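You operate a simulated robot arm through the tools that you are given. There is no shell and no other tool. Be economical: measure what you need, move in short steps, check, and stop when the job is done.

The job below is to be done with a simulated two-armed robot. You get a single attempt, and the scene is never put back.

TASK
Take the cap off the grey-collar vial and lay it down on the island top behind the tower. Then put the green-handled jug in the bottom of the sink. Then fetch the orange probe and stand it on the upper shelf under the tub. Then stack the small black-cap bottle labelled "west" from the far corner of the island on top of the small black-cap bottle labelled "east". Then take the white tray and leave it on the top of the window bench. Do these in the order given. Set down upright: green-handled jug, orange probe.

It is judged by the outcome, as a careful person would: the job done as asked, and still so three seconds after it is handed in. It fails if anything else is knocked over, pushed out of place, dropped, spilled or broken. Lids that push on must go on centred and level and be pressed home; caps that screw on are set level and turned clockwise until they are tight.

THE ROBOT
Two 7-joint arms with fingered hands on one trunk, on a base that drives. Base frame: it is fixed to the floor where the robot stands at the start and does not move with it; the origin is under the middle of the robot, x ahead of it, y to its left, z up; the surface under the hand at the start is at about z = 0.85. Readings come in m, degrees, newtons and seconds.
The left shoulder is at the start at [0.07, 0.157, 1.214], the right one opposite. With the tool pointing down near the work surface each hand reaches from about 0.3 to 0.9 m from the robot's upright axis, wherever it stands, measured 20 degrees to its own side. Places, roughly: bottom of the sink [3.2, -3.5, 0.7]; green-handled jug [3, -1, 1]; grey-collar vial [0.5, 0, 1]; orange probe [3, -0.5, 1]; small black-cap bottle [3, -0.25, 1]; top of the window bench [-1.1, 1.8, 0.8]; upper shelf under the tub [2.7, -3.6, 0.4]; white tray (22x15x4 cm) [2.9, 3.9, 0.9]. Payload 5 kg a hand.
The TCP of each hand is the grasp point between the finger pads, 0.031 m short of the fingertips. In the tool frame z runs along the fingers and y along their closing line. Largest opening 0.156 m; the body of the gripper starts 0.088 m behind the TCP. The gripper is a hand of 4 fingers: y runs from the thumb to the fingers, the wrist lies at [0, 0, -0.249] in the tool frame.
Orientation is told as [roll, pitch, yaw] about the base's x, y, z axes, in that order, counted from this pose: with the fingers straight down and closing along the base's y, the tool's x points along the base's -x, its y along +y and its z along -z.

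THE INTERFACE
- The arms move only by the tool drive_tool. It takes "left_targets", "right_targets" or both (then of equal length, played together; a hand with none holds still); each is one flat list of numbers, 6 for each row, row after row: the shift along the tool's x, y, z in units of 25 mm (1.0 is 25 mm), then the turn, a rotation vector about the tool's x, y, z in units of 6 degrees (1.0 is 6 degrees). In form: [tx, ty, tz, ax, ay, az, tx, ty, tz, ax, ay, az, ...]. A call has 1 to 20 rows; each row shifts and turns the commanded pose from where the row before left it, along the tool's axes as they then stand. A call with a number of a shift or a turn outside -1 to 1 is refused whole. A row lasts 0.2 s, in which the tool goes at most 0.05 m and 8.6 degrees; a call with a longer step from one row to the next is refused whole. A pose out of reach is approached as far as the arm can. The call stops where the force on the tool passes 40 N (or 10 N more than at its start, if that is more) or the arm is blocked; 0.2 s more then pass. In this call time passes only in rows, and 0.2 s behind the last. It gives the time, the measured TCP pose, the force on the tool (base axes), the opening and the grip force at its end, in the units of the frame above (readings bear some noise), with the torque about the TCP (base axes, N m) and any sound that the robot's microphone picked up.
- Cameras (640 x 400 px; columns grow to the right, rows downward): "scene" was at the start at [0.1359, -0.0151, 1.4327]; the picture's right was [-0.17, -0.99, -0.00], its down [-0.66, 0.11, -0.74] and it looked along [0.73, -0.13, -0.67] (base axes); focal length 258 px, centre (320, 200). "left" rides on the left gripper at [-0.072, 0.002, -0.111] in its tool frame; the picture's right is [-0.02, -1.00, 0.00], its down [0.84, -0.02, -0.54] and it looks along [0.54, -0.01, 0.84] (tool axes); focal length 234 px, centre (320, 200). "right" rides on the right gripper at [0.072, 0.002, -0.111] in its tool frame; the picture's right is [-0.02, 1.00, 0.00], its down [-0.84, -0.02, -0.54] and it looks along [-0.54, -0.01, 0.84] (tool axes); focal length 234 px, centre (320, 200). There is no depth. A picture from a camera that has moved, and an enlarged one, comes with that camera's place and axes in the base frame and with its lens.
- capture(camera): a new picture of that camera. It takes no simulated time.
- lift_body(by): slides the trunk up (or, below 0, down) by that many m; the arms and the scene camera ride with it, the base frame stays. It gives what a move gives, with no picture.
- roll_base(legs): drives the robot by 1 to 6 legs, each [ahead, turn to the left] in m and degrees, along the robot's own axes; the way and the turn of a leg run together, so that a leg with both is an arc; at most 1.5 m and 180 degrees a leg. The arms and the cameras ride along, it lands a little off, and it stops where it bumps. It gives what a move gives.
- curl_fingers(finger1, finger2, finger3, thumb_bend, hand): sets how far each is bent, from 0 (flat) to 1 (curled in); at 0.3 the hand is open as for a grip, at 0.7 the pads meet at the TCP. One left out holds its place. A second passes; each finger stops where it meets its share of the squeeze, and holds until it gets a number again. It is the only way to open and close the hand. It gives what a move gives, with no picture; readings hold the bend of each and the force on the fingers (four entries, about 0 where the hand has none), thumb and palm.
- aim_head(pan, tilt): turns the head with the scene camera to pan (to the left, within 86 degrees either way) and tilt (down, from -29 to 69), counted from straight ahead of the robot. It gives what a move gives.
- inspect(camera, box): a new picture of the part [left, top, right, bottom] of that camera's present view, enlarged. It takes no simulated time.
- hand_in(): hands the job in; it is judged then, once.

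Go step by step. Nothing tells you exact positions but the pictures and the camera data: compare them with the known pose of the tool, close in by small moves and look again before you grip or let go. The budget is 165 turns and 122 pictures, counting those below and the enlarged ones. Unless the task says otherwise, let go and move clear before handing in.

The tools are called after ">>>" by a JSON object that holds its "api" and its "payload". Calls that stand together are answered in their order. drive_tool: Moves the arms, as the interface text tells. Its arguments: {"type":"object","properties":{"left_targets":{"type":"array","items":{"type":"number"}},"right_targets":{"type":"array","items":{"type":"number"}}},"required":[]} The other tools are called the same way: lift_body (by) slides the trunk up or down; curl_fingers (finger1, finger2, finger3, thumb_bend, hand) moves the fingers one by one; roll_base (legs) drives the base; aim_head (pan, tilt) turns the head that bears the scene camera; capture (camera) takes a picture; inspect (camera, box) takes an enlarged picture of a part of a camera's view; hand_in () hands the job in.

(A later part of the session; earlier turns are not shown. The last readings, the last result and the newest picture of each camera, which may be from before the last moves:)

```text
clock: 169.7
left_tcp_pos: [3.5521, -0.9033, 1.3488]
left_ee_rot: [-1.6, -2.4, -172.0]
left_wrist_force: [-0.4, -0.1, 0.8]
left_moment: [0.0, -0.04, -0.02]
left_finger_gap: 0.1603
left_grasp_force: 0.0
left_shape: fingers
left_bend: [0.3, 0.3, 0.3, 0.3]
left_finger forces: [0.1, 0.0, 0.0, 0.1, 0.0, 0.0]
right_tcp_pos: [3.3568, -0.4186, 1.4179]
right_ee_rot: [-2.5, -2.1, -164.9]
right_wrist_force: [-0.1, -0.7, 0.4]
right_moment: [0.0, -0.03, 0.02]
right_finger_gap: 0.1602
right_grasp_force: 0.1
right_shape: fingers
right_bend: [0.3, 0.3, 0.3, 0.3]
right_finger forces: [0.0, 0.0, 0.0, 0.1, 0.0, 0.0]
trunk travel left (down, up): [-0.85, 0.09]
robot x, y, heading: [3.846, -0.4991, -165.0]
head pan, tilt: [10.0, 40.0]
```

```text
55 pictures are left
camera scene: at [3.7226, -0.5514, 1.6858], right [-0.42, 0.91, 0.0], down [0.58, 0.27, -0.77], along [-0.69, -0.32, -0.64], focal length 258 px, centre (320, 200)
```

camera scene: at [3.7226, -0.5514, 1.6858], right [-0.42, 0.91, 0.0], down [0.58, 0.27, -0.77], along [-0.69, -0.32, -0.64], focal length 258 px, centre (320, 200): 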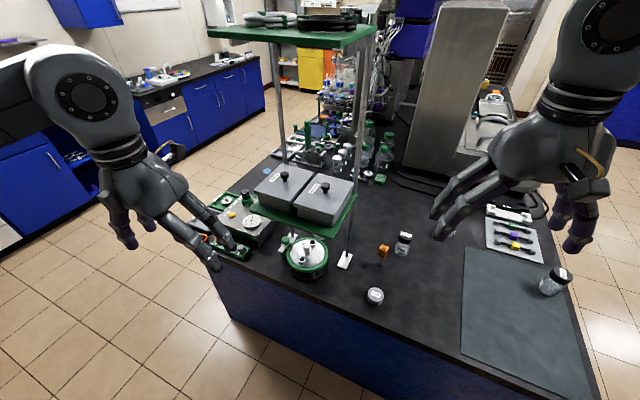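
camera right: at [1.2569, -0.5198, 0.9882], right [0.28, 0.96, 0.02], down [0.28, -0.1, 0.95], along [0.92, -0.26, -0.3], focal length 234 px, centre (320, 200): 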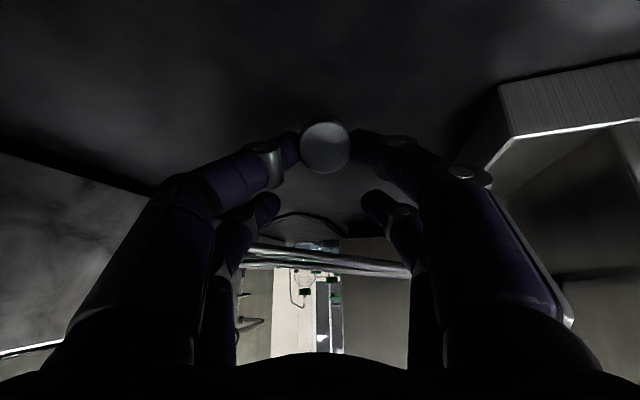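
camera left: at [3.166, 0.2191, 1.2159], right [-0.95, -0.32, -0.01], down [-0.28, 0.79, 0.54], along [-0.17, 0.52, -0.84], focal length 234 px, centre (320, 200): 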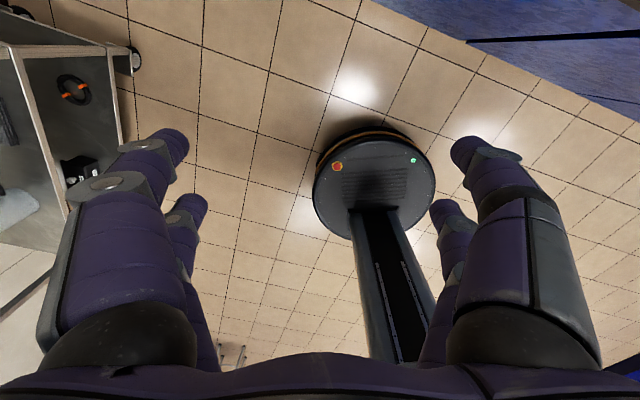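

The left elbow hit the window wall. I move off the wall, face south, and extend the hands forward so that the elbows are narrower.

>>> {"api": "roll_base", "payload": {"legs": [[0.12, 0], [0, 75]]}}

>>> {"api": "drive_tool", "payload": {"left_targets": [-1, -0.4, 0, 0, 0, 0, -1, -0.4, 0, 0, 0, 0, -1, -0.4, 0, 0, 0, 0, -1, -0.4, 0, 0, 0, 0, -1, -0.4, 0, 0, 0, 0, -1, -0.4, 0, 0, 0, 0, -1, -0.4, 0, 0, 0, 0, -1, -0.4, 0, 0, 0, 0, -1, -0.4, 0, 0, 0, 0, -1, -0.4, 0, 0, 0, 0], "right_targets": [-1, 0.4, 0, 0, 0, 0, -1, 0.4, 0, 0, 0, 0, -1, 0.4, 0, 0, 0, 0, -1, 0.4, 0, 0, 0, 0, -1, 0.4, 0, 0, 0, 0, -1, 0.4, 0, 0, 0, 0, -1, 0.4, 0, 0, 0, 0, -1, 0.4, 0, 0, 0, 0, -1, 0.4, 0, 0, 0, 0, -1, 0.4, 0, 0, 0, 0]}}

>>> {"api": "aim_head", "payload": {"pan": 0, "tilt": 30}}

>>> {"api": "capture", "payload": {"camera": "scene"}}

```text
clock: 172.5
left_tcp_pos: [3.6728, -1.0159, 1.3525]
left_ee_rot: [-1.1, -2.8, -142.3]
left_wrist_force: [0.0, -0.7, -0.7]
left_moment: [0.01, -0.02, -0.03]
left_finger_gap: 0.1603
left_grasp_force: 0.1
left_shape: fingers
left_bend: [0.3, 0.3, 0.3, 0.3]
left_finger forces: [0.0, 0.1, 0.0, 0.0, 0.0, 0.0]
right_tcp_pos: [3.2583, -0.686, 1.4239]
right_ee_rot: [-2.3, -2.7, -136.4]
right_wrist_force: [0.7, 49.2, -10.6]
right_moment: [-9.03, 0.37, 0.64]
right_finger_gap: 0.1603
right_grasp_force: 0.1
right_shape: fingers
right_bend: [0.3, 0.3, 0.3, 0.3]
right_finger forces: [0.0, 0.0, 0.1, 0.0, 0.0, 0.0]
trunk travel left (down, up): [-0.85, 0.09]
robot x, y, heading: [3.7296, -0.5302, -135.9]
head pan, tilt: [10.0, 40.0]
stopped in leg 2: the robot was blocked; the commanded pose is now the measured one
```

```text
clock: 172.8
left_tcp_pos: [3.6711, -1.0173, 1.3518]
left_ee_rot: [-1.1, -2.8, -142.3]
left_wrist_force: [-0.2, -0.3, 0.2]
left_moment: [0.02, -0.03, 0.03]
left_finger_gap: 0.1605
left_grasp_force: 0.1
left_shape: fingers
left_bend: [0.3, 0.3, 0.3, 0.3]
left_finger forces: [0.0, 0.0, 0.0, 0.0, 0.0, 0.1]
right_tcp_pos: [3.2579, -0.6858, 1.4245]
right_ee_rot: [-2.5, -2.6, -136.3]
right_wrist_force: [2.4, 46.2, -13.0]
right_moment: [-8.34, 0.55, 0.64]
right_finger_gap: 0.1604
right_grasp_force: 0.1
right_shape: fingers
right_bend: [0.3, 0.3, 0.3, 0.3]
right_finger forces: [0.1, 0.0, 0.1, 0.0, 0.0, 0.0]
trunk travel left (down, up): [-0.85, 0.09]
robot x, y, heading: [3.7294, -0.5306, -136.2]
head pan, tilt: [10.0, 40.0]
stopped in row 1 (right hand): the force on the tool passed its limit at 78 N (the readings are from after the stop); the commanded pose is now the measured one
```

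```text
clock: 173.5
left_tcp_pos: [3.6712, -1.0148, 1.3533]
left_ee_rot: [-1.0, -2.7, -142.1]
left_wrist_force: [0.3, 0.3, -0.4]
left_moment: [-0.01, 0.0, -0.04]
left_finger_gap: 0.1604
left_grasp_force: 0.0
left_shape: fingers
left_bend: [0.3, 0.3, 0.3, 0.3]
left_finger forces: [0.0, 0.1, 0.0, 0.1, 0.0, 0.0]
right_tcp_pos: [3.2583, -0.6859, 1.4241]
right_ee_rot: [-2.4, -2.7, -136.4]
right_wrist_force: [4.2, 46.6, -14.0]
right_moment: [-8.49, 1.03, 0.7]
right_finger_gap: 0.1604
right_grasp_force: 0.1
right_shape: fingers
right_bend: [0.3, 0.3, 0.3, 0.3]
right_finger forces: [0.0, 0.0, 0.0, 0.1, 0.1, 0.1]
trunk travel left (down, up): [-0.85, 0.09]
robot x, y, heading: [3.7283, -0.5319, -136.1]
head pan, tilt: [0.0, 30.0]
```

```text
54 pictures are left
camera scene: at [3.6308, -0.6154, 1.7018], right [-0.69, 0.72, -0.01], down [0.36, 0.34, -0.87], along [-0.62, -0.61, -0.5], focal length 258 px, centre (320, 200)
```

scene: 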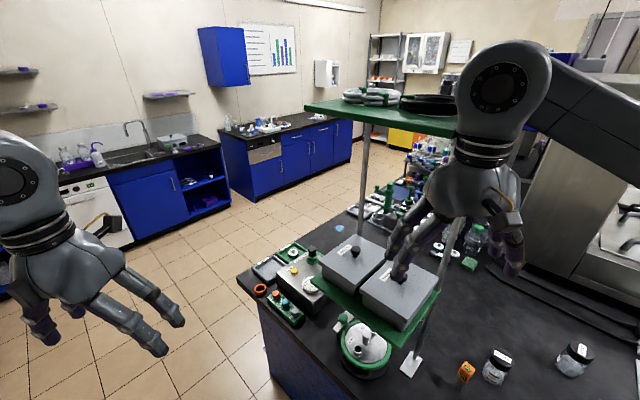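

My right hand touched the stand while turning. I reverse the turn gently to relieve it, back away, and check.

>>> {"api": "roll_base", "payload": {"legs": [[0, -12]]}}

>>> {"api": "roll_base", "payload": {"legs": [[-0.17, 0]]}}

>>> {"api": "capture", "payload": {"camera": "scene"}}

```text
clock: 174.7
left_tcp_pos: [3.5717, -1.0074, 1.3472]
left_ee_rot: [-1.7, -2.4, -154.1]
left_wrist_force: [0.1, 0.1, -0.2]
left_moment: [0.05, 0.02, 0.04]
left_finger_gap: 0.1601
left_grasp_force: 0.1
left_shape: fingers
left_bend: [0.3, 0.3, 0.3, 0.3]
left_finger forces: [0.0, 0.0, 0.0, 0.1, 0.0, 0.0]
right_tcp_pos: [3.2348, -0.599, 1.4228]
right_ee_rot: [-3.0, -2.3, -148.2]
right_wrist_force: [0.4, 0.2, 0.3]
right_moment: [0.02, -0.02, -0.01]
right_finger_gap: 0.1605
right_grasp_force: 0.0
right_shape: fingers
right_bend: [0.3, 0.3, 0.3, 0.3]
right_finger forces: [0.1, 0.0, 0.0, 0.0, 0.0, 0.0]
trunk travel left (down, up): [-0.85, 0.09]
robot x, y, heading: [3.7271, -0.5333, -148.0]
head pan, tilt: [0.0, 30.0]
```

```text
clock: 176.1
left_tcp_pos: [3.7113, -0.9143, 1.3484]
left_ee_rot: [-1.5, -2.2, -154.2]
left_wrist_force: [-0.8, 0.6, -0.4]
left_moment: [0.02, -0.01, 0.01]
left_finger_gap: 0.1604
left_grasp_force: 0.1
left_shape: fingers
left_bend: [0.3, 0.3, 0.3, 0.3]
left_finger forces: [0.0, 0.0, 0.0, 0.0, 0.0, 0.1]
right_tcp_pos: [3.3754, -0.5073, 1.4206]
right_ee_rot: [-2.8, -2.1, -148.3]
right_wrist_force: [-0.8, 0.7, 0.0]
right_moment: [0.02, -0.03, 0.02]
right_finger_gap: 0.1601
right_grasp_force: 0.0
right_shape: fingers
right_bend: [0.3, 0.3, 0.3, 0.3]
right_finger forces: [0.0, 0.0, 0.1, 0.0, 0.1, 0.1]
trunk travel left (down, up): [-0.85, 0.09]
robot x, y, heading: [3.8745, -0.4431, -148.2]
head pan, tilt: [0.0, 30.0]
```

```text
53 pictures are left
camera scene: at [3.7534, -0.5177, 1.7006], right [-0.53, 0.85, 0.0], down [0.43, 0.27, -0.86], along [-0.73, -0.46, -0.5], focal length 258 px, centre (320, 200)
```

scene: 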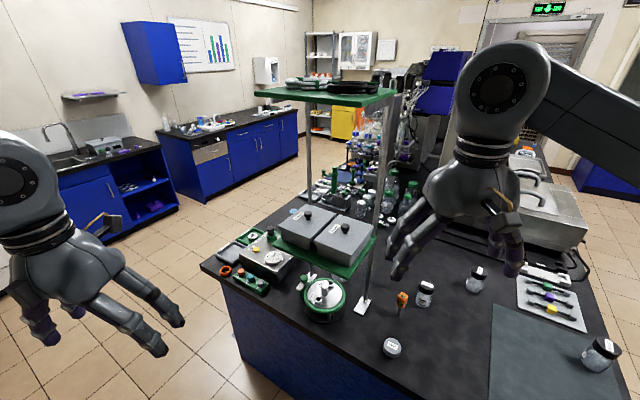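

Nothing moved; the stand is intact. Now I extend the left hand forward to pull its elbow in, then turn south and do the same with the right hand.

>>> {"api": "drive_tool", "payload": {"left_targets": [-1, -0.4, 0, 0, 0, 0, -1, -0.4, 0, 0, 0, 0, -1, -0.4, 0, 0, 0, 0, -1, -0.4, 0, 0, 0, 0, -1, -0.4, 0, 0, 0, 0, -1, -0.4, 0, 0, 0, 0, -1, -0.4, 0, 0, 0, 0, -1, -0.4, 0, 0, 0, 0]}}

>>> {"api": "roll_base", "payload": {"legs": [[0, 53]]}}

>>> {"api": "drive_tool", "payload": {"right_targets": [-1, 0.3, 0, 0, 0, 0, -1, 0.3, 0, 0, 0, 0, -1, 0.3, 0, 0, 0, 0, -1, 0.3, 0, 0, 0, 0, -1, 0.3, 0, 0, 0, 0, -1, 0.3, 0, 0, 0, 0, -1, 0.3, 0, 0, 0, 0, -1, 0.3, 0, 0, 0, 0]}}

>>> {"api": "capture", "payload": {"camera": "scene"}}

```text
clock: 177.9
left_tcp_pos: [3.4967, -0.9313, 1.3583]
left_ee_rot: [-1.4, -2.3, -154.2]
left_wrist_force: [-0.8, -0.3, -0.4]
left_moment: [0.02, -0.01, 0.04]
left_finger_gap: 0.1603
left_grasp_force: 0.0
left_shape: fingers
left_bend: [0.3, 0.3, 0.3, 0.3]
left_finger forces: [0.1, 0.0, 0.0, 0.1, 0.0, 0.1]
right_tcp_pos: [3.3758, -0.5062, 1.4199]
right_ee_rot: [-2.8, -2.2, -148.3]
right_wrist_force: [1.3, -0.1, -0.4]
right_moment: [0.0, -0.02, -0.02]
right_finger_gap: 0.1603
right_grasp_force: 0.0
right_shape: fingers
right_bend: [0.3, 0.3, 0.3, 0.3]
right_finger forces: [0.0, 0.1, 0.1, 0.0, 0.1, 0.1]
trunk travel left (down, up): [-0.85, 0.09]
robot x, y, heading: [3.8707, -0.4448, -148.0]
head pan, tilt: [0.0, 30.0]
```

```text
clock: 180.7
left_tcp_pos: [4.047, -1.0326, 1.3589]
left_ee_rot: [-1.5, -2.5, -100.5]
left_wrist_force: [0.0, 1.0, 0.1]
left_moment: [-0.02, 0.02, -0.03]
left_finger_gap: 0.1603
left_grasp_force: 0.0
left_shape: fingers
left_bend: [0.3, 0.3, 0.3, 0.3]
left_finger forces: [0.0, 0.0, 0.0, 0.0, 0.1, 0.0]
right_tcp_pos: [3.6318, -0.8786, 1.4207]
right_ee_rot: [-2.8, -2.2, -94.5]
right_wrist_force: [-1.4, 0.0, 0.1]
right_moment: [0.01, -0.01, -0.02]
right_finger_gap: 0.1602
right_grasp_force: 0.1
right_shape: fingers
right_bend: [0.3, 0.3, 0.3, 0.3]
right_finger forces: [0.0, 0.1, 0.1, 0.0, 0.0, 0.0]
trunk travel left (down, up): [-0.85, 0.09]
robot x, y, heading: [3.8749, -0.4406, -94.1]
head pan, tilt: [0.0, 30.0]
```

```text
clock: 182.5
left_tcp_pos: [4.0491, -1.0336, 1.358]
left_ee_rot: [-1.5, -2.4, -100.4]
left_wrist_force: [0.0, -1.2, 0.4]
left_moment: [0.02, 0.0, 0.02]
left_finger_gap: 0.1599
left_grasp_force: 0.1
left_shape: fingers
left_bend: [0.3, 0.3, 0.3, 0.3]
left_finger forces: [0.0, 0.0, 0.0, 0.0, 0.0, 0.1]
right_tcp_pos: [3.6787, -1.0849, 1.4252]
right_ee_rot: [-2.9, -2.2, -94.5]
right_wrist_force: [0.2, -0.5, 0.8]
right_moment: [-0.02, -0.01, 0.01]
right_finger_gap: 0.1602
right_grasp_force: 0.0
right_shape: fingers
right_bend: [0.3, 0.3, 0.3, 0.3]
right_finger forces: [0.0, 0.0, 0.1, 0.1, 0.1, 0.1]
trunk travel left (down, up): [-0.85, 0.09]
robot x, y, heading: [3.8742, -0.4421, -94.1]
head pan, tilt: [0.0, 30.0]
```

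```text
52 pictures are left
camera scene: at [3.868, -0.5842, 1.7009], right [-1.0, 0.07, 0.0], down [0.04, 0.5, -0.87], along [-0.06, -0.86, -0.5], focal length 258 px, centre (320, 200)
```

scene: 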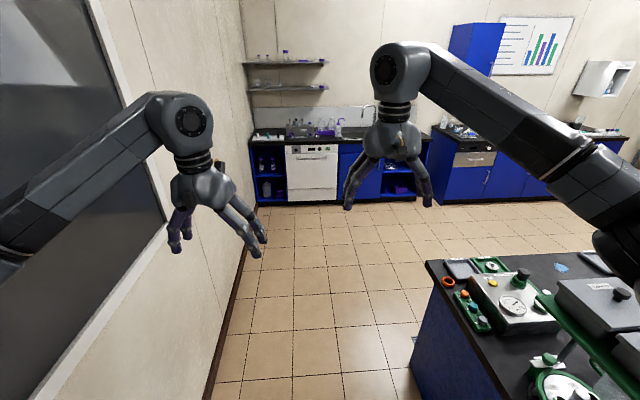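

The right elbow looks close to the stand; I bring the right hand inwards and turn slightly left before creeping forward.

>>> {"api": "drive_tool", "payload": {"right_targets": [-0.5, 0.8, 0, 0, 0, 0, -0.5, 0.8, 0, 0, 0, 0, -0.5, 0.8, 0, 0, 0, 0, -0.5, 0.8, 0, 0, 0, 0]}}

>>> {"api": "roll_base", "payload": {"legs": [[0, 8]]}}

>>> {"api": "aim_head", "payload": {"pan": -45, "tilt": 25}}

>>> {"api": "capture", "payload": {"camera": "scene"}}

```text
clock: 183.5
left_tcp_pos: [4.0476, -1.0326, 1.3586]
left_ee_rot: [-1.6, -2.5, -100.4]
left_wrist_force: [-0.3, 0.2, -0.6]
left_moment: [-0.02, 0.02, -0.04]
left_finger_gap: 0.16
left_grasp_force: 0.1
left_shape: fingers
left_bend: [0.3, 0.3, 0.3, 0.3]
left_finger forces: [0.0, 0.1, 0.0, 0.0, 0.1, 0.0]
right_tcp_pos: [3.7528, -1.1404, 1.4249]
right_ee_rot: [-2.9, -2.2, -94.5]
right_wrist_force: [0.8, -0.9, -0.1]
right_moment: [0.0, 0.0, -0.01]
right_finger_gap: 0.1603
right_grasp_force: 0.1
right_shape: fingers
right_bend: [0.3, 0.3, 0.3, 0.3]
right_finger forces: [0.0, 0.0, 0.1, 0.1, 0.0, 0.0]
trunk travel left (down, up): [-0.85, 0.09]
robot x, y, heading: [3.875, -0.4404, -94.3]
head pan, tilt: [0.0, 30.0]
```

```text
clock: 184.5
left_tcp_pos: [4.1142, -1.009, 1.3578]
left_ee_rot: [-0.9, -2.1, -92.5]
left_wrist_force: [-0.3, -0.2, -0.2]
left_moment: [0.02, 0.0, -0.02]
left_finger_gap: 0.1602
left_grasp_force: 0.1
left_shape: fingers
left_bend: [0.3, 0.3, 0.3, 0.3]
left_finger forces: [0.0, 0.0, 0.0, 0.1, 0.0, 0.1]
right_tcp_pos: [3.8364, -1.1561, 1.4209]
right_ee_rot: [-2.2, -2.0, -86.5]
right_wrist_force: [-0.2, 0.3, -0.6]
right_moment: [-0.02, 0.0, -0.02]
right_finger_gap: 0.1604
right_grasp_force: 0.0
right_shape: fingers
right_bend: [0.3, 0.3, 0.3, 0.3]
right_finger forces: [0.0, 0.0, 0.1, 0.0, 0.0, 0.0]
trunk travel left (down, up): [-0.85, 0.09]
robot x, y, heading: [3.8731, -0.4447, -86.1]
head pan, tilt: [0.0, 30.0]
```

```text
clock: 185.7
left_tcp_pos: [4.1138, -1.0078, 1.3569]
left_ee_rot: [-0.8, -2.1, -92.5]
left_wrist_force: [0.5, -1.2, -0.1]
left_moment: [0.02, -0.05, 0.04]
left_finger_gap: 0.1604
left_grasp_force: 0.2
left_shape: fingers
left_bend: [0.3, 0.3, 0.3, 0.3]
left_finger forces: [0.0, 0.1, 0.0, 0.0, 0.0, 0.0]
right_tcp_pos: [3.836, -1.1564, 1.4201]
right_ee_rot: [-2.2, -2.1, -86.5]
right_wrist_force: [0.2, 1.0, -0.3]
right_moment: [0.01, 0.01, -0.03]
right_finger_gap: 0.1604
right_grasp_force: 0.1
right_shape: fingers
right_bend: [0.3, 0.3, 0.3, 0.3]
right_finger forces: [0.0, 0.0, 0.0, 0.1, 0.0, 0.0]
trunk travel left (down, up): [-0.85, 0.09]
robot x, y, heading: [3.8738, -0.4389, -86.4]
head pan, tilt: [-45.0, 25.0]
```

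```text
51 pictures are left
camera scene: at [3.8025, -0.5693, 1.7078], right [-0.75, 0.66, 0.0], down [0.29, 0.32, -0.9], along [-0.59, -0.68, -0.43], focal length 258 px, centre (320, 200)
```

scene: 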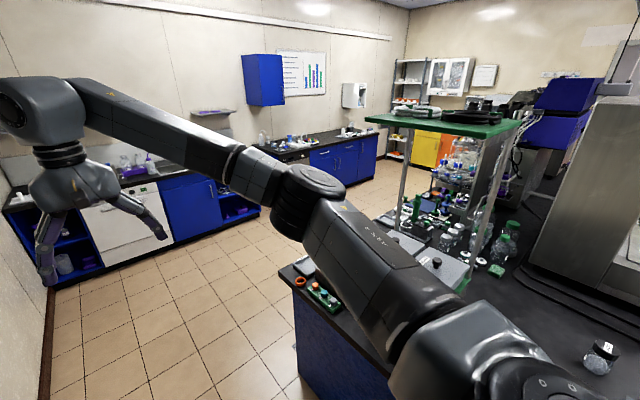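

The elbow is now clear of the stand. Forward.

>>> {"api": "roll_base", "payload": {"legs": [[0.6, 0], [0.75, 0]]}}

>>> {"api": "aim_head", "payload": {"pan": 0, "tilt": 30}}

>>> {"api": "capture", "payload": {"camera": "scene"}}

```text
clock: 186.3
left_tcp_pos: [4.1116, -1.0066, 1.3595]
left_ee_rot: [-1.1, -2.2, -92.9]
left_wrist_force: [-0.5, -0.1, 0.2]
left_moment: [-0.05, 0.0, 0.01]
left_finger_gap: 0.1604
left_grasp_force: 0.0
left_shape: fingers
left_bend: [0.3, 0.3, 0.3, 0.3]
left_finger forces: [0.0, 0.0, 0.2, 0.1, 0.0, 0.1]
right_tcp_pos: [3.8374, -1.1529, 1.4226]
right_ee_rot: [-2.3, -2.1, -86.5]
right_wrist_force: [-0.8, -0.4, 0.2]
right_moment: [-0.04, 0.0, 0.02]
right_finger_gap: 0.1605
right_grasp_force: 0.1
right_shape: fingers
right_bend: [0.3, 0.3, 0.3, 0.3]
right_finger forces: [0.0, 0.0, 0.0, 0.1, 0.0, 0.0]
trunk travel left (down, up): [-0.85, 0.09]
robot x, y, heading: [3.8746, -0.4436, -87.0]
head pan, tilt: [-45.0, 25.0]
stopped in leg 1: the robot was blocked; the commanded pose is now the measured one
```

```text
clock: 187.4
left_tcp_pos: [4.1148, -1.0085, 1.3575]
left_ee_rot: [-1.1, -2.1, -92.5]
left_wrist_force: [-0.2, -1.1, -0.2]
left_moment: [0.0, 0.03, 0.0]
left_finger_gap: 0.1605
left_grasp_force: 0.0
left_shape: fingers
left_bend: [0.3, 0.3, 0.3, 0.3]
left_finger forces: [0.1, 0.0, 0.1, 0.0, 0.0, 0.1]
right_tcp_pos: [3.8366, -1.1565, 1.4213]
right_ee_rot: [-2.2, -2.0, -86.4]
right_wrist_force: [0.4, -0.3, -0.8]
right_moment: [-0.04, 0.0, -0.01]
right_finger_gap: 0.1605
right_grasp_force: 0.2
right_shape: fingers
right_bend: [0.3, 0.3, 0.3, 0.3]
right_finger forces: [0.0, 0.1, 0.0, 0.0, 0.1, 0.0]
trunk travel left (down, up): [-0.85, 0.09]
robot x, y, heading: [3.8719, -0.4423, -86.8]
head pan, tilt: [0.0, 30.0]
```

```text
50 pictures are left
camera scene: at [3.8681, -0.5902, 1.7005], right [-1.0, -0.06, -0.01], down [-0.02, 0.5, -0.86], along [0.06, -0.86, -0.5], focal length 258 px, centre (320, 200)
```

scene: 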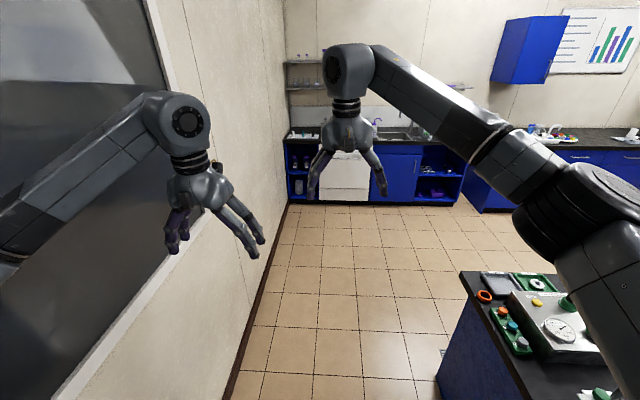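

The left elbow is against the wall. I straighten both arms forward so the elbows come in.

>>> {"api": "drive_tool", "payload": {"left_targets": [-1, -0.25, 0, 0, 0, 0, -1, -0.25, 0, 0, 0, 0, -1, -0.25, 0, 0, 0, 0, -1, -0.25, 0, 0, 0, 0, -1, -0.25, 0, 0, 0, 0, -1, -0.25, 0, 0, 0, 0, -1, -0.25, 0, 0, 0, 0, -1, -0.25, 0, 0, 0, 0, -1, -0.25, 0, 0, 0, 0], "right_targets": [-0.5, -0.3, 0, 0, 0, 0, -0.5, -0.3, 0, 0, 0, 0, -0.5, -0.3, 0, 0, 0, 0, -0.5, -0.3, 0, 0, 0, 0, -0.5, -0.3, 0, 0, 0, 0, -0.5, -0.3, 0, 0, 0, 0, -0.5, -0.3, 0, 0, 0, 0, -0.5, -0.3, 0, 0, 0, 0, -0.5, -0.3, 0, 0, 0, 0]}}

>>> {"api": "capture", "payload": {"camera": "scene"}}

```text
clock: 189.4
left_tcp_pos: [4.0614, -1.2286, 1.3692]
left_ee_rot: [-1.5, -2.3, -92.4]
left_wrist_force: [0.4, 0.5, -0.4]
left_moment: [-0.01, 0.02, 0.01]
left_finger_gap: 0.1603
left_grasp_force: 0.0
left_shape: fingers
left_bend: [0.3, 0.3, 0.3, 0.3]
left_finger forces: [0.0, 0.0, 0.0, 0.0, 0.0, 0.0]
right_tcp_pos: [3.7893, -1.2676, 1.4318]
right_ee_rot: [-2.8, -2.2, -86.5]
right_wrist_force: [0.1, -0.6, -1.1]
right_moment: [0.04, -0.04, -0.03]
right_finger_gap: 0.1604
right_grasp_force: 0.0
right_shape: fingers
right_bend: [0.3, 0.3, 0.3, 0.3]
right_finger forces: [0.0, 0.1, 0.1, 0.0, 0.0, 0.0]
trunk travel left (down, up): [-0.85, 0.09]
robot x, y, heading: [3.8751, -0.4444, -86.5]
head pan, tilt: [0.0, 30.0]
```

```text
49 pictures are left
camera scene: at [3.8839, -0.5851, 1.7008], right [-1.0, -0.06, 0.0], down [-0.03, 0.5, -0.87], along [0.05, -0.86, -0.5], focal length 258 px, centre (320, 200)
```

scene: 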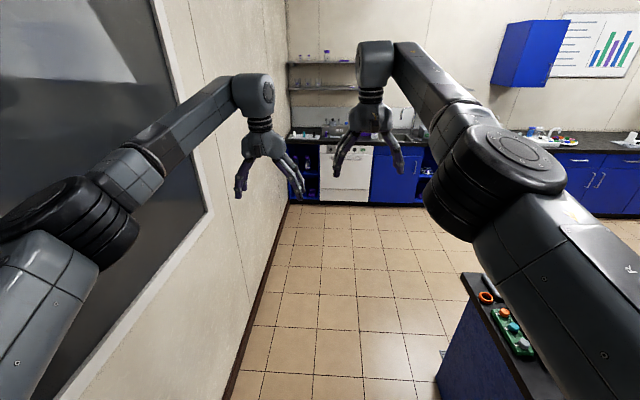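

Elbows are in. I turn slightly off the wall and go forward.

>>> {"api": "roll_base", "payload": {"legs": [[0, -8], [0.4, 0]]}}

>>> {"api": "capture", "payload": {"camera": "scene"}}

```text
clock: 190.8
left_tcp_pos: [3.9478, -1.2459, 1.3715]
left_ee_rot: [-1.3, -2.5, -100.5]
left_wrist_force: [-0.8, 0.2, 1.1]
left_moment: [-0.06, -0.07, 0.01]
left_finger_gap: 0.1604
left_grasp_force: 0.0
left_shape: fingers
left_bend: [0.3, 0.3, 0.3, 0.3]
left_finger forces: [0.1, 0.1, 0.0, 0.0, 0.0, 0.0]
right_tcp_pos: [3.6735, -1.2481, 1.4317]
right_ee_rot: [-3.1, -2.2, -94.3]
right_wrist_force: [-0.5, 1.2, 0.4]
right_moment: [-0.03, -0.07, -0.01]
right_finger_gap: 0.1604
right_grasp_force: 0.1
right_shape: fingers
right_bend: [0.3, 0.3, 0.3, 0.3]
right_finger forces: [0.1, 0.0, 0.0, 0.1, 0.0, 0.0]
trunk travel left (down, up): [-0.85, 0.09]
robot x, y, heading: [3.8713, -0.4465, -94.3]
head pan, tilt: [0.0, 30.0]
stopped in leg 2: the robot was blocked; the commanded pose is now the measured one
```

```text
48 pictures are left
camera scene: at [3.8591, -0.5842, 1.7014], right [-1.0, 0.08, 0.0], down [0.04, 0.5, -0.87], along [-0.07, -0.86, -0.5], focal length 258 px, centre (320, 200)
```

scene: 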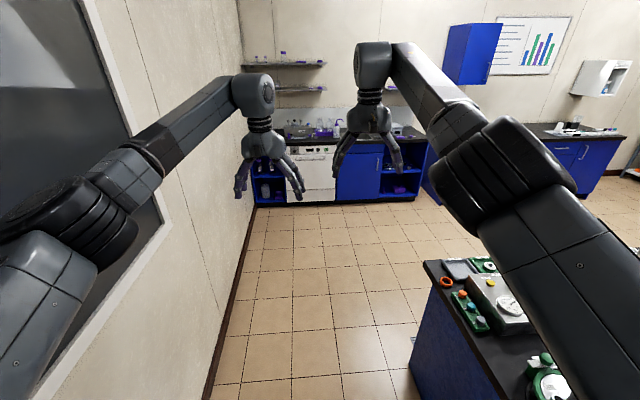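

Still blocked though the way ahead seems free; I look at the left side and the right side to find the contact.

>>> {"api": "aim_head", "payload": {"pan": 60, "tilt": 40}}

>>> {"api": "capture", "payload": {"camera": "scene"}}

>>> {"api": "aim_head", "payload": {"pan": -80, "tilt": 35}}

>>> {"api": "capture", "payload": {"camera": "scene"}}

```text
clock: 192.1
left_tcp_pos: [3.953, -1.248, 1.3707]
left_ee_rot: [-1.5, -2.5, -100.3]
left_wrist_force: [-0.2, -0.2, -0.3]
left_moment: [-0.04, -0.01, 0.01]
left_finger_gap: 0.1604
left_grasp_force: 0.1
left_shape: fingers
left_bend: [0.3, 0.3, 0.3, 0.3]
left_finger forces: [0.1, 0.0, 0.0, 0.0, 0.1, 0.0]
right_tcp_pos: [3.6779, -1.2509, 1.4322]
right_ee_rot: [-3.2, -2.2, -94.1]
right_wrist_force: [-0.2, 0.0, -0.9]
right_moment: [-0.04, -0.03, 0.03]
right_finger_gap: 0.1603
right_grasp_force: 0.1
right_shape: fingers
right_bend: [0.3, 0.3, 0.3, 0.3]
right_finger forces: [0.0, 0.0, 0.1, 0.1, 0.1, 0.0]
trunk travel left (down, up): [-0.85, 0.09]
robot x, y, heading: [3.8663, -0.4404, -94.3]
head pan, tilt: [60.0, 40.0]
```

```text
47 pictures are left
camera scene: at [3.9404, -0.545, 1.6859], right [-0.57, -0.82, 0.0], down [-0.53, 0.36, -0.77], along [0.63, -0.43, -0.64], focal length 258 px, centre (320, 200)
```

scene: 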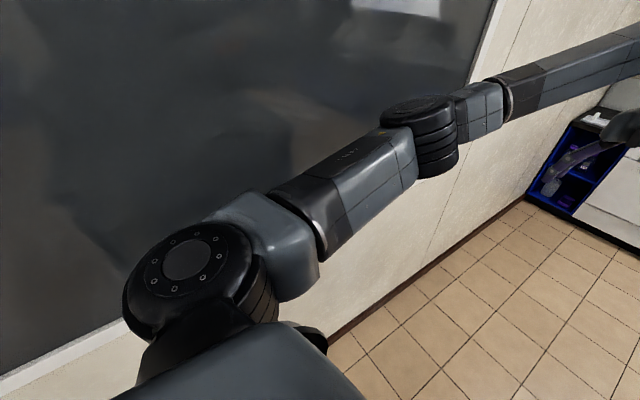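

```text
clock: 194.3
left_tcp_pos: [3.9542, -1.2484, 1.3704]
left_ee_rot: [-1.6, -2.4, -100.4]
left_wrist_force: [-0.3, 0.6, -0.2]
left_moment: [0.02, -0.02, -0.03]
left_finger_gap: 0.1607
left_grasp_force: 0.0
left_shape: fingers
left_bend: [0.3, 0.3, 0.3, 0.3]
left_finger forces: [0.0, 0.0, 0.0, 0.1, 0.1, 0.0]
right_tcp_pos: [3.6804, -1.251, 1.4314]
right_ee_rot: [-3.1, -2.1, -94.1]
right_wrist_force: [0.2, 0.0, -0.1]
right_moment: [0.0, -0.01, 0.0]
right_finger_gap: 0.1597
right_grasp_force: 0.0
right_shape: fingers
right_bend: [0.3, 0.3, 0.3, 0.3]
right_finger forces: [0.0, 0.0, 0.0, 0.0, 0.0, 0.0]
trunk travel left (down, up): [-0.85, 0.09]
robot x, y, heading: [3.8713, -0.4486, -94.2]
head pan, tilt: [-80.0, 35.0]
```

```text
46 pictures are left
camera scene: at [3.7844, -0.5063, 1.6933], right [-0.1, 1.0, 0.0], down [0.57, 0.06, -0.82], along [-0.82, -0.08, -0.57], focal length 258 px, centre (320, 200)
```

scene: 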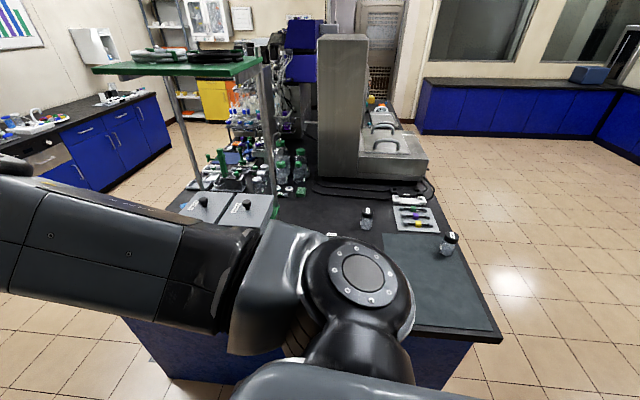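

Nothing obviously touches. I test with a small backward and forward motion.

>>> {"api": "roll_base", "payload": {"legs": [[-0.12, 0]]}}

>>> {"api": "roll_base", "payload": {"legs": [[0.12, -4]]}}

```text
clock: 195.6
left_tcp_pos: [3.962, -1.1516, 1.3594]
left_ee_rot: [-1.6, -1.5, -100.1]
left_wrist_force: [-1.2, 0.7, 0.2]
left_moment: [-0.12, -0.04, 0.02]
left_finger_gap: 0.1599
left_grasp_force: 0.1
left_shape: fingers
left_bend: [0.3, 0.3, 0.3, 0.3]
left_finger forces: [0.0, 0.1, 0.0, 0.0, 0.1, 0.0]
right_tcp_pos: [3.6872, -1.158, 1.4226]
right_ee_rot: [-3.1, -1.2, -94.1]
right_wrist_force: [0.3, -0.9, 0.2]
right_moment: [0.04, 0.03, -0.01]
right_finger_gap: 0.1599
right_grasp_force: 0.0
right_shape: fingers
right_bend: [0.3, 0.3, 0.3, 0.3]
right_finger forces: [0.0, 0.1, 0.0, 0.0, 0.0, 0.0]
trunk travel left (down, up): [-0.85, 0.09]
robot x, y, heading: [3.8828, -0.3242, -94.3]
head pan, tilt: [-80.0, 35.0]
```

```text
clock: 197.1
left_tcp_pos: [3.9959, -1.242, 1.375]
left_ee_rot: [-9.2, 9.7, -82.7]
left_wrist_force: [-9.2, 1.3, -1.1]
left_moment: [-0.06, -0.92, -0.22]
left_finger_gap: 0.1604
left_grasp_force: 0.0
left_shape: fingers
left_bend: [0.3, 0.3, 0.3, 0.3]
left_finger forces: [0.1, 0.0, 0.0, 0.0, 0.0, 0.1]
right_tcp_pos: [3.5236, -1.2538, 1.3545]
right_ee_rot: [5.3, 18.4, -113.7]
right_wrist_force: [4.6, -1.5, 4.4]
right_moment: [-0.01, 0.53, 0.18]
right_finger_gap: 0.1601
right_grasp_force: 0.1
right_shape: fingers
right_bend: [0.3, 0.3, 0.3, 0.3]
right_finger forces: [0.1, 0.0, 0.0, 0.0, 0.0, 0.1]
trunk travel left (down, up): [-0.85, 0.09]
robot x, y, heading: [3.8676, -0.4426, -98.3]
head pan, tilt: [-80.0, 35.0]
stopped in leg 1: the robot was blocked; the commanded pose is now the measured one
```

Both arms were bent outwards, so the elbows are catching something. I back off a little and look.

>>> {"api": "roll_base", "payload": {"legs": [[-0.15, 0]]}}

>>> {"api": "aim_head", "payload": {"pan": -30, "tilt": 25}}

>>> {"api": "capture", "payload": {"camera": "scene"}}

```text
clock: 197.8
left_tcp_pos: [4.0165, -1.122, 1.4221]
left_ee_rot: [-9.9, 3.9, -83.3]
left_wrist_force: [-3.3, -0.9, 0.5]
left_moment: [0.1, -0.24, -0.04]
left_finger_gap: 0.1603
left_grasp_force: 0.0
left_shape: fingers
left_bend: [0.3, 0.3, 0.3, 0.3]
left_finger forces: [0.0, 0.1, 0.0, 0.1, 0.0, 0.1]
right_tcp_pos: [3.5182, -1.1339, 1.4078]
right_ee_rot: [5.5, 13.4, -116.4]
right_wrist_force: [-4.5, 0.3, 6.4]
right_moment: [-0.15, -0.24, -0.07]
right_finger_gap: 0.1603
right_grasp_force: 0.0
right_shape: fingers
right_bend: [0.3, 0.3, 0.3, 0.3]
right_finger forces: [0.0, 0.0, 0.0, 0.0, 0.0, 0.0]
trunk travel left (down, up): [-0.85, 0.09]
robot x, y, heading: [3.8708, -0.4369, -98.8]
head pan, tilt: [-80.0, 35.0]
stopped in leg 1: the robot was blocked; the commanded pose is now the measured one
```

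```text
clock: 199.0
left_tcp_pos: [4.028, -1.1324, 1.4171]
left_ee_rot: [-10.4, 4.4, -82.9]
left_wrist_force: [-0.1, -0.4, -0.3]
left_moment: [-0.01, -0.01, -0.02]
left_finger_gap: 0.1603
left_grasp_force: 0.0
left_shape: fingers
left_bend: [0.3, 0.3, 0.3, 0.3]
left_finger forces: [0.1, 0.0, 0.1, 0.0, 0.1, 0.0]
right_tcp_pos: [3.5323, -1.1448, 1.4021]
right_ee_rot: [5.8, 14.1, -115.8]
right_wrist_force: [-0.6, 0.1, -0.7]
right_moment: [0.03, -0.04, 0.0]
right_finger_gap: 0.1602
right_grasp_force: 0.0
right_shape: fingers
right_bend: [0.3, 0.3, 0.3, 0.3]
right_finger forces: [0.0, 0.1, 0.1, 0.1, 0.0, 0.1]
trunk travel left (down, up): [-0.85, 0.09]
robot x, y, heading: [3.8699, -0.4372, -98.7]
head pan, tilt: [-30.0, 25.0]
```

```text
45 pictures are left
camera scene: at [3.8074, -0.5654, 1.7086], right [-0.78, 0.62, 0.0], down [0.26, 0.33, -0.91], along [-0.56, -0.71, -0.42], focal length 258 px, centre (320, 200)
```

scene: 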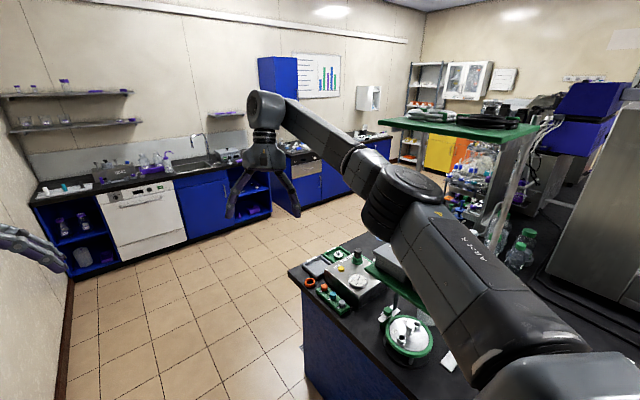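

The stop seems to be at the right elbow near the stand's platforms. I pull the right hand inwards/forward to draw that elbow away and straighten both hands.

>>> {"api": "drive_tool", "payload": {"right_targets": [0, 1, 0, 0, -0.2, -0.3, 0, 1, 0, 0, -0.2, -0.3, 0, 1, 0, 0, -0.2, -0.3, 0, 1, 0, 0, -0.2, -0.3, 0, 1, 0, 0, -0.2, -0.3, 0, 1, 0, 0, -0.2, -0.3, 0, 1, 0, 0, -0.2, -0.3, 0, 1, 0, 0, -0.2, -0.3, 0, 1, 0, 0, -0.2, -0.3, 0, 1, 0, 0, -0.2, -0.3], "left_targets": [0, 0, 0, 0, -0.1, 0.25, 0, 0, 0, 0, -0.1, 0.25, 0, 0, 0, 0, -0.1, 0.25, 0, 0, 0, 0, -0.1, 0.25, 0, 0, 0, 0, -0.1, 0.25, 0, 0, 0, 0, -0.1, 0.25, 0, 0, 0, 0, -0.1, 0.25, 0, 0, 0, 0, -0.1, 0.25, 0, 0, 0, 0, 0, 0.25, 0, 0, 0, 0, 0, 0.25]}}

>>> {"api": "aim_head", "payload": {"pan": -60, "tilt": 20}}

>>> {"api": "capture", "payload": {"camera": "scene"}}

```text
clock: 201.2
left_tcp_pos: [4.0297, -1.1275, 1.4195]
left_ee_rot: [-10.4, -3.2, -97.0]
left_wrist_force: [0.3, -0.1, 0.0]
left_moment: [-0.03, 0.02, 0.0]
left_finger_gap: 0.1599
left_grasp_force: 0.2
left_shape: fingers
left_bend: [0.3, 0.3, 0.3, 0.3]
left_finger forces: [0.1, 0.0, 0.0, 0.1, 0.1, 0.0]
right_tcp_pos: [3.7679, -1.2184, 1.4316]
right_ee_rot: [7.9, -0.3, -99.2]
right_wrist_force: [-0.1, -0.1, -0.3]
right_moment: [-0.04, 0.01, -0.02]
right_finger_gap: 0.1602
right_grasp_force: 0.1
right_shape: fingers
right_bend: [0.3, 0.3, 0.3, 0.3]
right_finger forces: [0.1, 0.1, 0.1, 0.0, 0.0, 0.1]
right hand out of reach, approached as far as the arm can: row 10
trunk travel left (down, up): [-0.85, 0.09]
robot x, y, heading: [3.8698, -0.439, -98.4]
head pan, tilt: [-30.0, 25.0]
```

```text
clock: 202.2
left_tcp_pos: [4.0279, -1.1307, 1.4183]
left_ee_rot: [-10.4, -3.2, -96.9]
left_wrist_force: [0.6, 0.7, -0.8]
left_moment: [0.04, 0.02, 0.03]
left_finger_gap: 0.1603
left_grasp_force: 0.0
left_shape: fingers
left_bend: [0.3, 0.3, 0.3, 0.3]
left_finger forces: [0.1, 0.1, 0.0, 0.1, 0.0, 0.0]
right_tcp_pos: [3.7682, -1.2197, 1.43]
right_ee_rot: [7.8, -0.2, -99.2]
right_wrist_force: [-0.2, 0.4, 0.8]
right_moment: [0.03, -0.02, 0.01]
right_finger_gap: 0.1604
right_grasp_force: 0.1
right_shape: fingers
right_bend: [0.3, 0.3, 0.3, 0.3]
right_finger forces: [0.0, 0.1, 0.0, 0.0, 0.1, 0.0]
trunk travel left (down, up): [-0.85, 0.09]
robot x, y, heading: [3.868, -0.4399, -98.5]
head pan, tilt: [-60.0, 20.0]
```

```text
44 pictures are left
camera scene: at [3.7791, -0.5239, 1.7171], right [-0.37, 0.93, 0.0], down [0.32, 0.13, -0.94], along [-0.87, -0.34, -0.34], focal length 258 px, centre (320, 200)
```

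scene: 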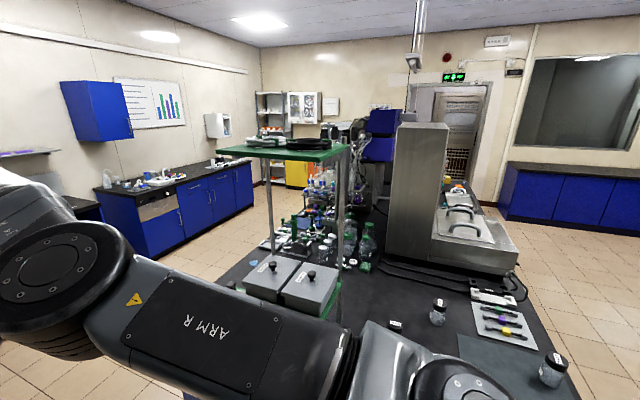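

The right elbow is clear of the stand now. I try forward again in a short leg.

>>> {"api": "roll_base", "payload": {"legs": [[0.3, 0]]}}

```text
clock: 204.2
left_tcp_pos: [3.987, -1.417, 1.4203]
left_ee_rot: [-10.4, -3.3, -96.9]
left_wrist_force: [0.1, 0.3, 0.5]
left_moment: [-0.05, 0.01, 0.03]
left_finger_gap: 0.1601
left_grasp_force: 0.2
left_shape: fingers
left_bend: [0.3, 0.3, 0.3, 0.3]
left_finger forces: [0.0, 0.0, 0.0, 0.1, 0.0, 0.0]
right_tcp_pos: [3.726, -1.5077, 1.4315]
right_ee_rot: [7.6, -0.2, -99.1]
right_wrist_force: [-0.3, 0.4, 0.0]
right_moment: [-0.03, 0.0, 0.01]
right_finger_gap: 0.1601
right_grasp_force: 0.1
right_shape: fingers
right_bend: [0.3, 0.3, 0.3, 0.3]
right_finger forces: [0.0, 0.0, 0.0, 0.0, 0.0, 0.0]
trunk travel left (down, up): [-0.85, 0.09]
robot x, y, heading: [3.8277, -0.7278, -98.3]
head pan, tilt: [-60.0, 20.0]
```

Moving freely. I continue to the south side and turn to face the island.

>>> {"api": "roll_base", "payload": {"legs": [[0, 6], [0.55, 0], [0.55, 0], [0, -88]]}}

>>> {"api": "aim_head", "payload": {"pan": -40, "tilt": 30}}

>>> {"api": "capture", "payload": {"camera": "scene"}}

```text
clock: 205.1
left_tcp_pos: [4.0201, -1.4097, 1.4185]
left_ee_rot: [-10.1, -3.1, -93.6]
left_wrist_force: [-0.3, -0.1, -0.4]
left_moment: [0.0, -0.03, 0.04]
left_finger_gap: 0.1601
left_grasp_force: 0.1
left_shape: fingers
left_bend: [0.3, 0.3, 0.3, 0.3]
left_finger forces: [0.0, 0.0, 0.0, 0.0, 0.1, 0.1]
right_tcp_pos: [3.7655, -1.5167, 1.4294]
right_ee_rot: [7.9, -0.1, -96.0]
right_wrist_force: [-0.4, 0.6, 0.1]
right_moment: [0.01, -0.03, 0.02]
right_finger_gap: 0.1604
right_grasp_force: 0.1
right_shape: fingers
right_bend: [0.3, 0.3, 0.3, 0.3]
right_finger forces: [0.0, 0.0, 0.0, 0.0, 0.1, 0.0]
trunk travel left (down, up): [-0.85, 0.09]
robot x, y, heading: [3.8284, -0.7276, -95.3]
head pan, tilt: [-60.0, 20.0]
stopped in leg 1: the robot was blocked; the commanded pose is now the measured one
```

```text
clock: 205.9
left_tcp_pos: [4.0289, -1.4095, 1.4192]
left_ee_rot: [-10.4, -3.2, -93.3]
left_wrist_force: [0.6, 0.6, -0.2]
left_moment: [-0.03, 0.02, 0.0]
left_finger_gap: 0.1601
left_grasp_force: 0.0
left_shape: fingers
left_bend: [0.3, 0.3, 0.3, 0.3]
left_finger forces: [0.1, 0.0, 0.0, 0.1, 0.0, 0.0]
right_tcp_pos: [3.774, -1.5154, 1.4308]
right_ee_rot: [7.7, -0.3, -95.7]
right_wrist_force: [-0.8, -0.2, 0.3]
right_moment: [-0.01, 0.03, 0.01]
right_finger_gap: 0.1605
right_grasp_force: 0.0
right_shape: fingers
right_bend: [0.3, 0.3, 0.3, 0.3]
right_finger forces: [0.1, 0.0, 0.0, 0.0, 0.0, 0.1]
trunk travel left (down, up): [-0.85, 0.09]
robot x, y, heading: [3.825, -0.7299, -95.1]
head pan, tilt: [-40.0, 30.0]
```

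```text
43 pictures are left
camera scene: at [3.7626, -0.8439, 1.7012], right [-0.7, 0.71, 0.0], down [0.35, 0.35, -0.87], along [-0.62, -0.61, -0.5], focal length 258 px, centre (320, 200)
```

scene: 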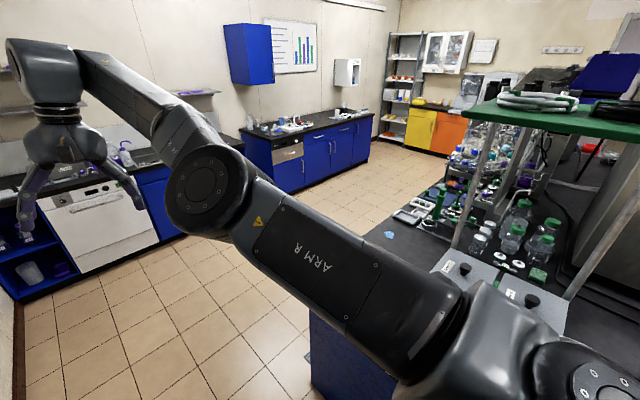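

The turn to the left is limited by the wall on the left arm; straight on is fine.

>>> {"api": "roll_base", "payload": {"legs": [[0.5, 0], [0.5, 0]]}}

```text
clock: 211.4
left_tcp_pos: [3.9542, -2.4125, 1.4199]
left_ee_rot: [-10.5, -3.3, -92.8]
left_wrist_force: [-0.2, -0.3, -0.6]
left_moment: [0.0, 0.0, 0.03]
left_finger_gap: 0.1602
left_grasp_force: 0.0
left_shape: fingers
left_bend: [0.3, 0.3, 0.3, 0.3]
left_finger forces: [0.0, 0.1, 0.1, 0.0, 0.1, 0.0]
right_tcp_pos: [3.701, -2.521, 1.4308]
right_ee_rot: [7.7, -0.3, -95.2]
right_wrist_force: [0.0, -0.1, 0.6]
right_moment: [0.0, 0.0, 0.03]
right_finger_gap: 0.1601
right_grasp_force: 0.0
right_shape: fingers
right_bend: [0.3, 0.3, 0.3, 0.3]
right_finger forces: [0.0, 0.0, 0.0, 0.0, 0.0, 0.0]
trunk travel left (down, up): [-0.85, 0.09]
robot x, y, heading: [3.7447, -1.7359, -94.7]
head pan, tilt: [-40.0, 30.0]
```

Clear of the narrow aisle. I turn west and drive behind the island.

>>> {"api": "roll_base", "payload": {"legs": [[0, -85], [0.5, 0]]}}

>>> {"api": "drive_tool", "payload": {"left_targets": [1, 0.4, 0, 0.8, 0, 0, 1, 0.4, 0, 0.8, 0, 0, 1, 0.4, 0, 0, 0.5, 0, 1, 0.4, 0, 0, 0, 0, 1, 0.4, 0, 0, 0, 0, 1, 0.4, 0, 0, 0, 0, 1, 0.4, 0, 0, 0, 0, 1, 0.4, 0, 0, 0, 0], "right_targets": [1, -0.5, 0, -0.6, 0, 0, 1, -0.5, 0, -0.6, 0, 0, 1, -0.5, 0, 0, 0, 0, 1, -0.5, 0, 0, 0, 0, 1, -0.5, 0, 0, 0, 0, 1, -0.5, 0, 0, 0, 0, 1, -0.5, 0, 0, 0, 0, 1, -0.5, 0, 0, 0, 0]}}

```text
clock: 212.7
left_tcp_pos: [3.8766, -2.4331, 1.4195]
left_ee_rot: [-10.5, -3.3, -99.6]
left_wrist_force: [0.6, -0.2, -0.1]
left_moment: [0.0, 0.04, 0.02]
left_finger_gap: 0.1603
left_grasp_force: 0.2
left_shape: fingers
left_bend: [0.3, 0.3, 0.3, 0.3]
left_finger forces: [0.0, 0.0, 0.0, 0.0, 0.0, 0.0]
right_tcp_pos: [3.6137, -2.5118, 1.4322]
right_ee_rot: [7.5, -0.3, -101.8]
right_wrist_force: [0.2, 0.3, 0.3]
right_moment: [0.0, 0.03, 0.02]
right_finger_gap: 0.1602
right_grasp_force: 0.0
right_shape: fingers
right_bend: [0.3, 0.3, 0.3, 0.3]
right_finger forces: [0.1, 0.0, 0.1, 0.1, 0.1, 0.1]
trunk travel left (down, up): [-0.85, 0.09]
robot x, y, heading: [3.7472, -1.7362, -101.2]
head pan, tilt: [-40.0, 30.0]
stopped in leg 1: the robot was blocked; the commanded pose is now the measured one
```

```text
clock: 214.5
left_tcp_pos: [3.9822, -2.2449, 1.391]
left_ee_rot: [-19.9, -0.6, -100.7]
left_wrist_force: [-0.5, 1.2, 1.1]
left_moment: [-0.07, 0.0, 0.01]
left_finger_gap: 0.1601
left_grasp_force: 0.0
left_shape: fingers
left_bend: [0.3, 0.3, 0.3, 0.3]
left_finger forces: [0.1, 0.0, 0.1, 0.0, 0.0, 0.0]
right_tcp_pos: [3.5528, -2.2895, 1.4078]
right_ee_rot: [15.0, -0.4, -101.9]
right_wrist_force: [0.1, 0.7, 0.2]
right_moment: [-0.02, 0.0, -0.03]
right_finger_gap: 0.1603
right_grasp_force: 0.0
right_shape: fingers
right_bend: [0.3, 0.3, 0.3, 0.3]
right_finger forces: [0.0, 0.1, 0.1, 0.0, 0.0, 0.1]
trunk travel left (down, up): [-0.85, 0.09]
robot x, y, heading: [3.7429, -1.7386, -101.5]
head pan, tilt: [-40.0, 30.0]
```

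Blocked again when turning; I need to see what is near. Looking right and front.

>>> {"api": "aim_head", "payload": {"pan": -60, "tilt": 45}}

>>> {"api": "capture", "payload": {"camera": "scene"}}

>>> {"api": "aim_head", "payload": {"pan": 50, "tilt": 45}}

>>> {"api": "capture", "payload": {"camera": "scene"}}

```text
clock: 215.3
left_tcp_pos: [3.9823, -2.2499, 1.3898]
left_ee_rot: [-19.9, -0.4, -100.6]
left_wrist_force: [0.7, 0.6, -0.2]
left_moment: [0.01, 0.03, -0.01]
left_finger_gap: 0.1602
left_grasp_force: 0.0
left_shape: fingers
left_bend: [0.3, 0.3, 0.3, 0.3]
left_finger forces: [0.0, 0.0, 0.1, 0.0, 0.0, 0.0]
right_tcp_pos: [3.5549, -2.2953, 1.4059]
right_ee_rot: [15.0, -0.2, -101.9]
right_wrist_force: [0.0, 0.5, 0.5]
right_moment: [0.02, -0.02, -0.03]
right_finger_gap: 0.1601
right_grasp_force: 0.2
right_shape: fingers
right_bend: [0.3, 0.3, 0.3, 0.3]
right_finger forces: [0.0, 0.0, 0.0, 0.1, 0.1, 0.0]
trunk travel left (down, up): [-0.85, 0.09]
robot x, y, heading: [3.7409, -1.7381, -101.4]
head pan, tilt: [-60.0, 45.0]
```

```text
42 pictures are left
camera scene: at [3.6623, -1.8135, 1.6785], right [-0.32, 0.95, 0.0], down [0.67, 0.23, -0.71], along [-0.67, -0.23, -0.71], focal length 258 px, centre (320, 200)
```

scene: 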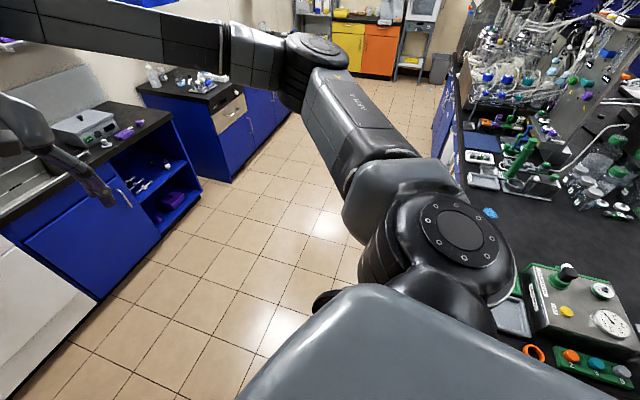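

```text
clock: 217.2
left_tcp_pos: [3.9831, -2.2501, 1.3904]
left_ee_rot: [-19.9, -0.5, -100.6]
left_wrist_force: [-0.2, 0.8, -0.5]
left_moment: [0.0, 0.0, 0.01]
left_finger_gap: 0.1604
left_grasp_force: 0.1
left_shape: fingers
left_bend: [0.3, 0.3, 0.3, 0.3]
left_finger forces: [0.0, 0.0, 0.0, 0.0, 0.0, 0.0]
right_tcp_pos: [3.5551, -2.2944, 1.406]
right_ee_rot: [15.0, -0.1, -101.9]
right_wrist_force: [-1.1, 0.6, -0.1]
right_moment: [0.02, 0.02, -0.03]
right_finger_gap: 0.1602
right_grasp_force: 0.0
right_shape: fingers
right_bend: [0.3, 0.3, 0.3, 0.3]
right_finger forces: [0.0, 0.0, 0.0, 0.1, 0.1, 0.0]
trunk travel left (down, up): [-0.85, 0.09]
robot x, y, heading: [3.7468, -1.7399, -101.5]
head pan, tilt: [50.0, 45.0]
```

```text
41 pictures are left
camera scene: at [3.7902, -1.8506, 1.6785], right [-0.78, -0.63, 0.0], down [-0.44, 0.55, -0.71], along [0.44, -0.55, -0.71], focal length 258 px, centre (320, 200)
```

scene: 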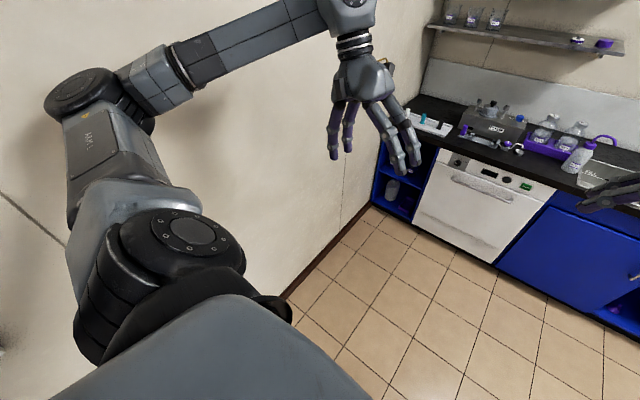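

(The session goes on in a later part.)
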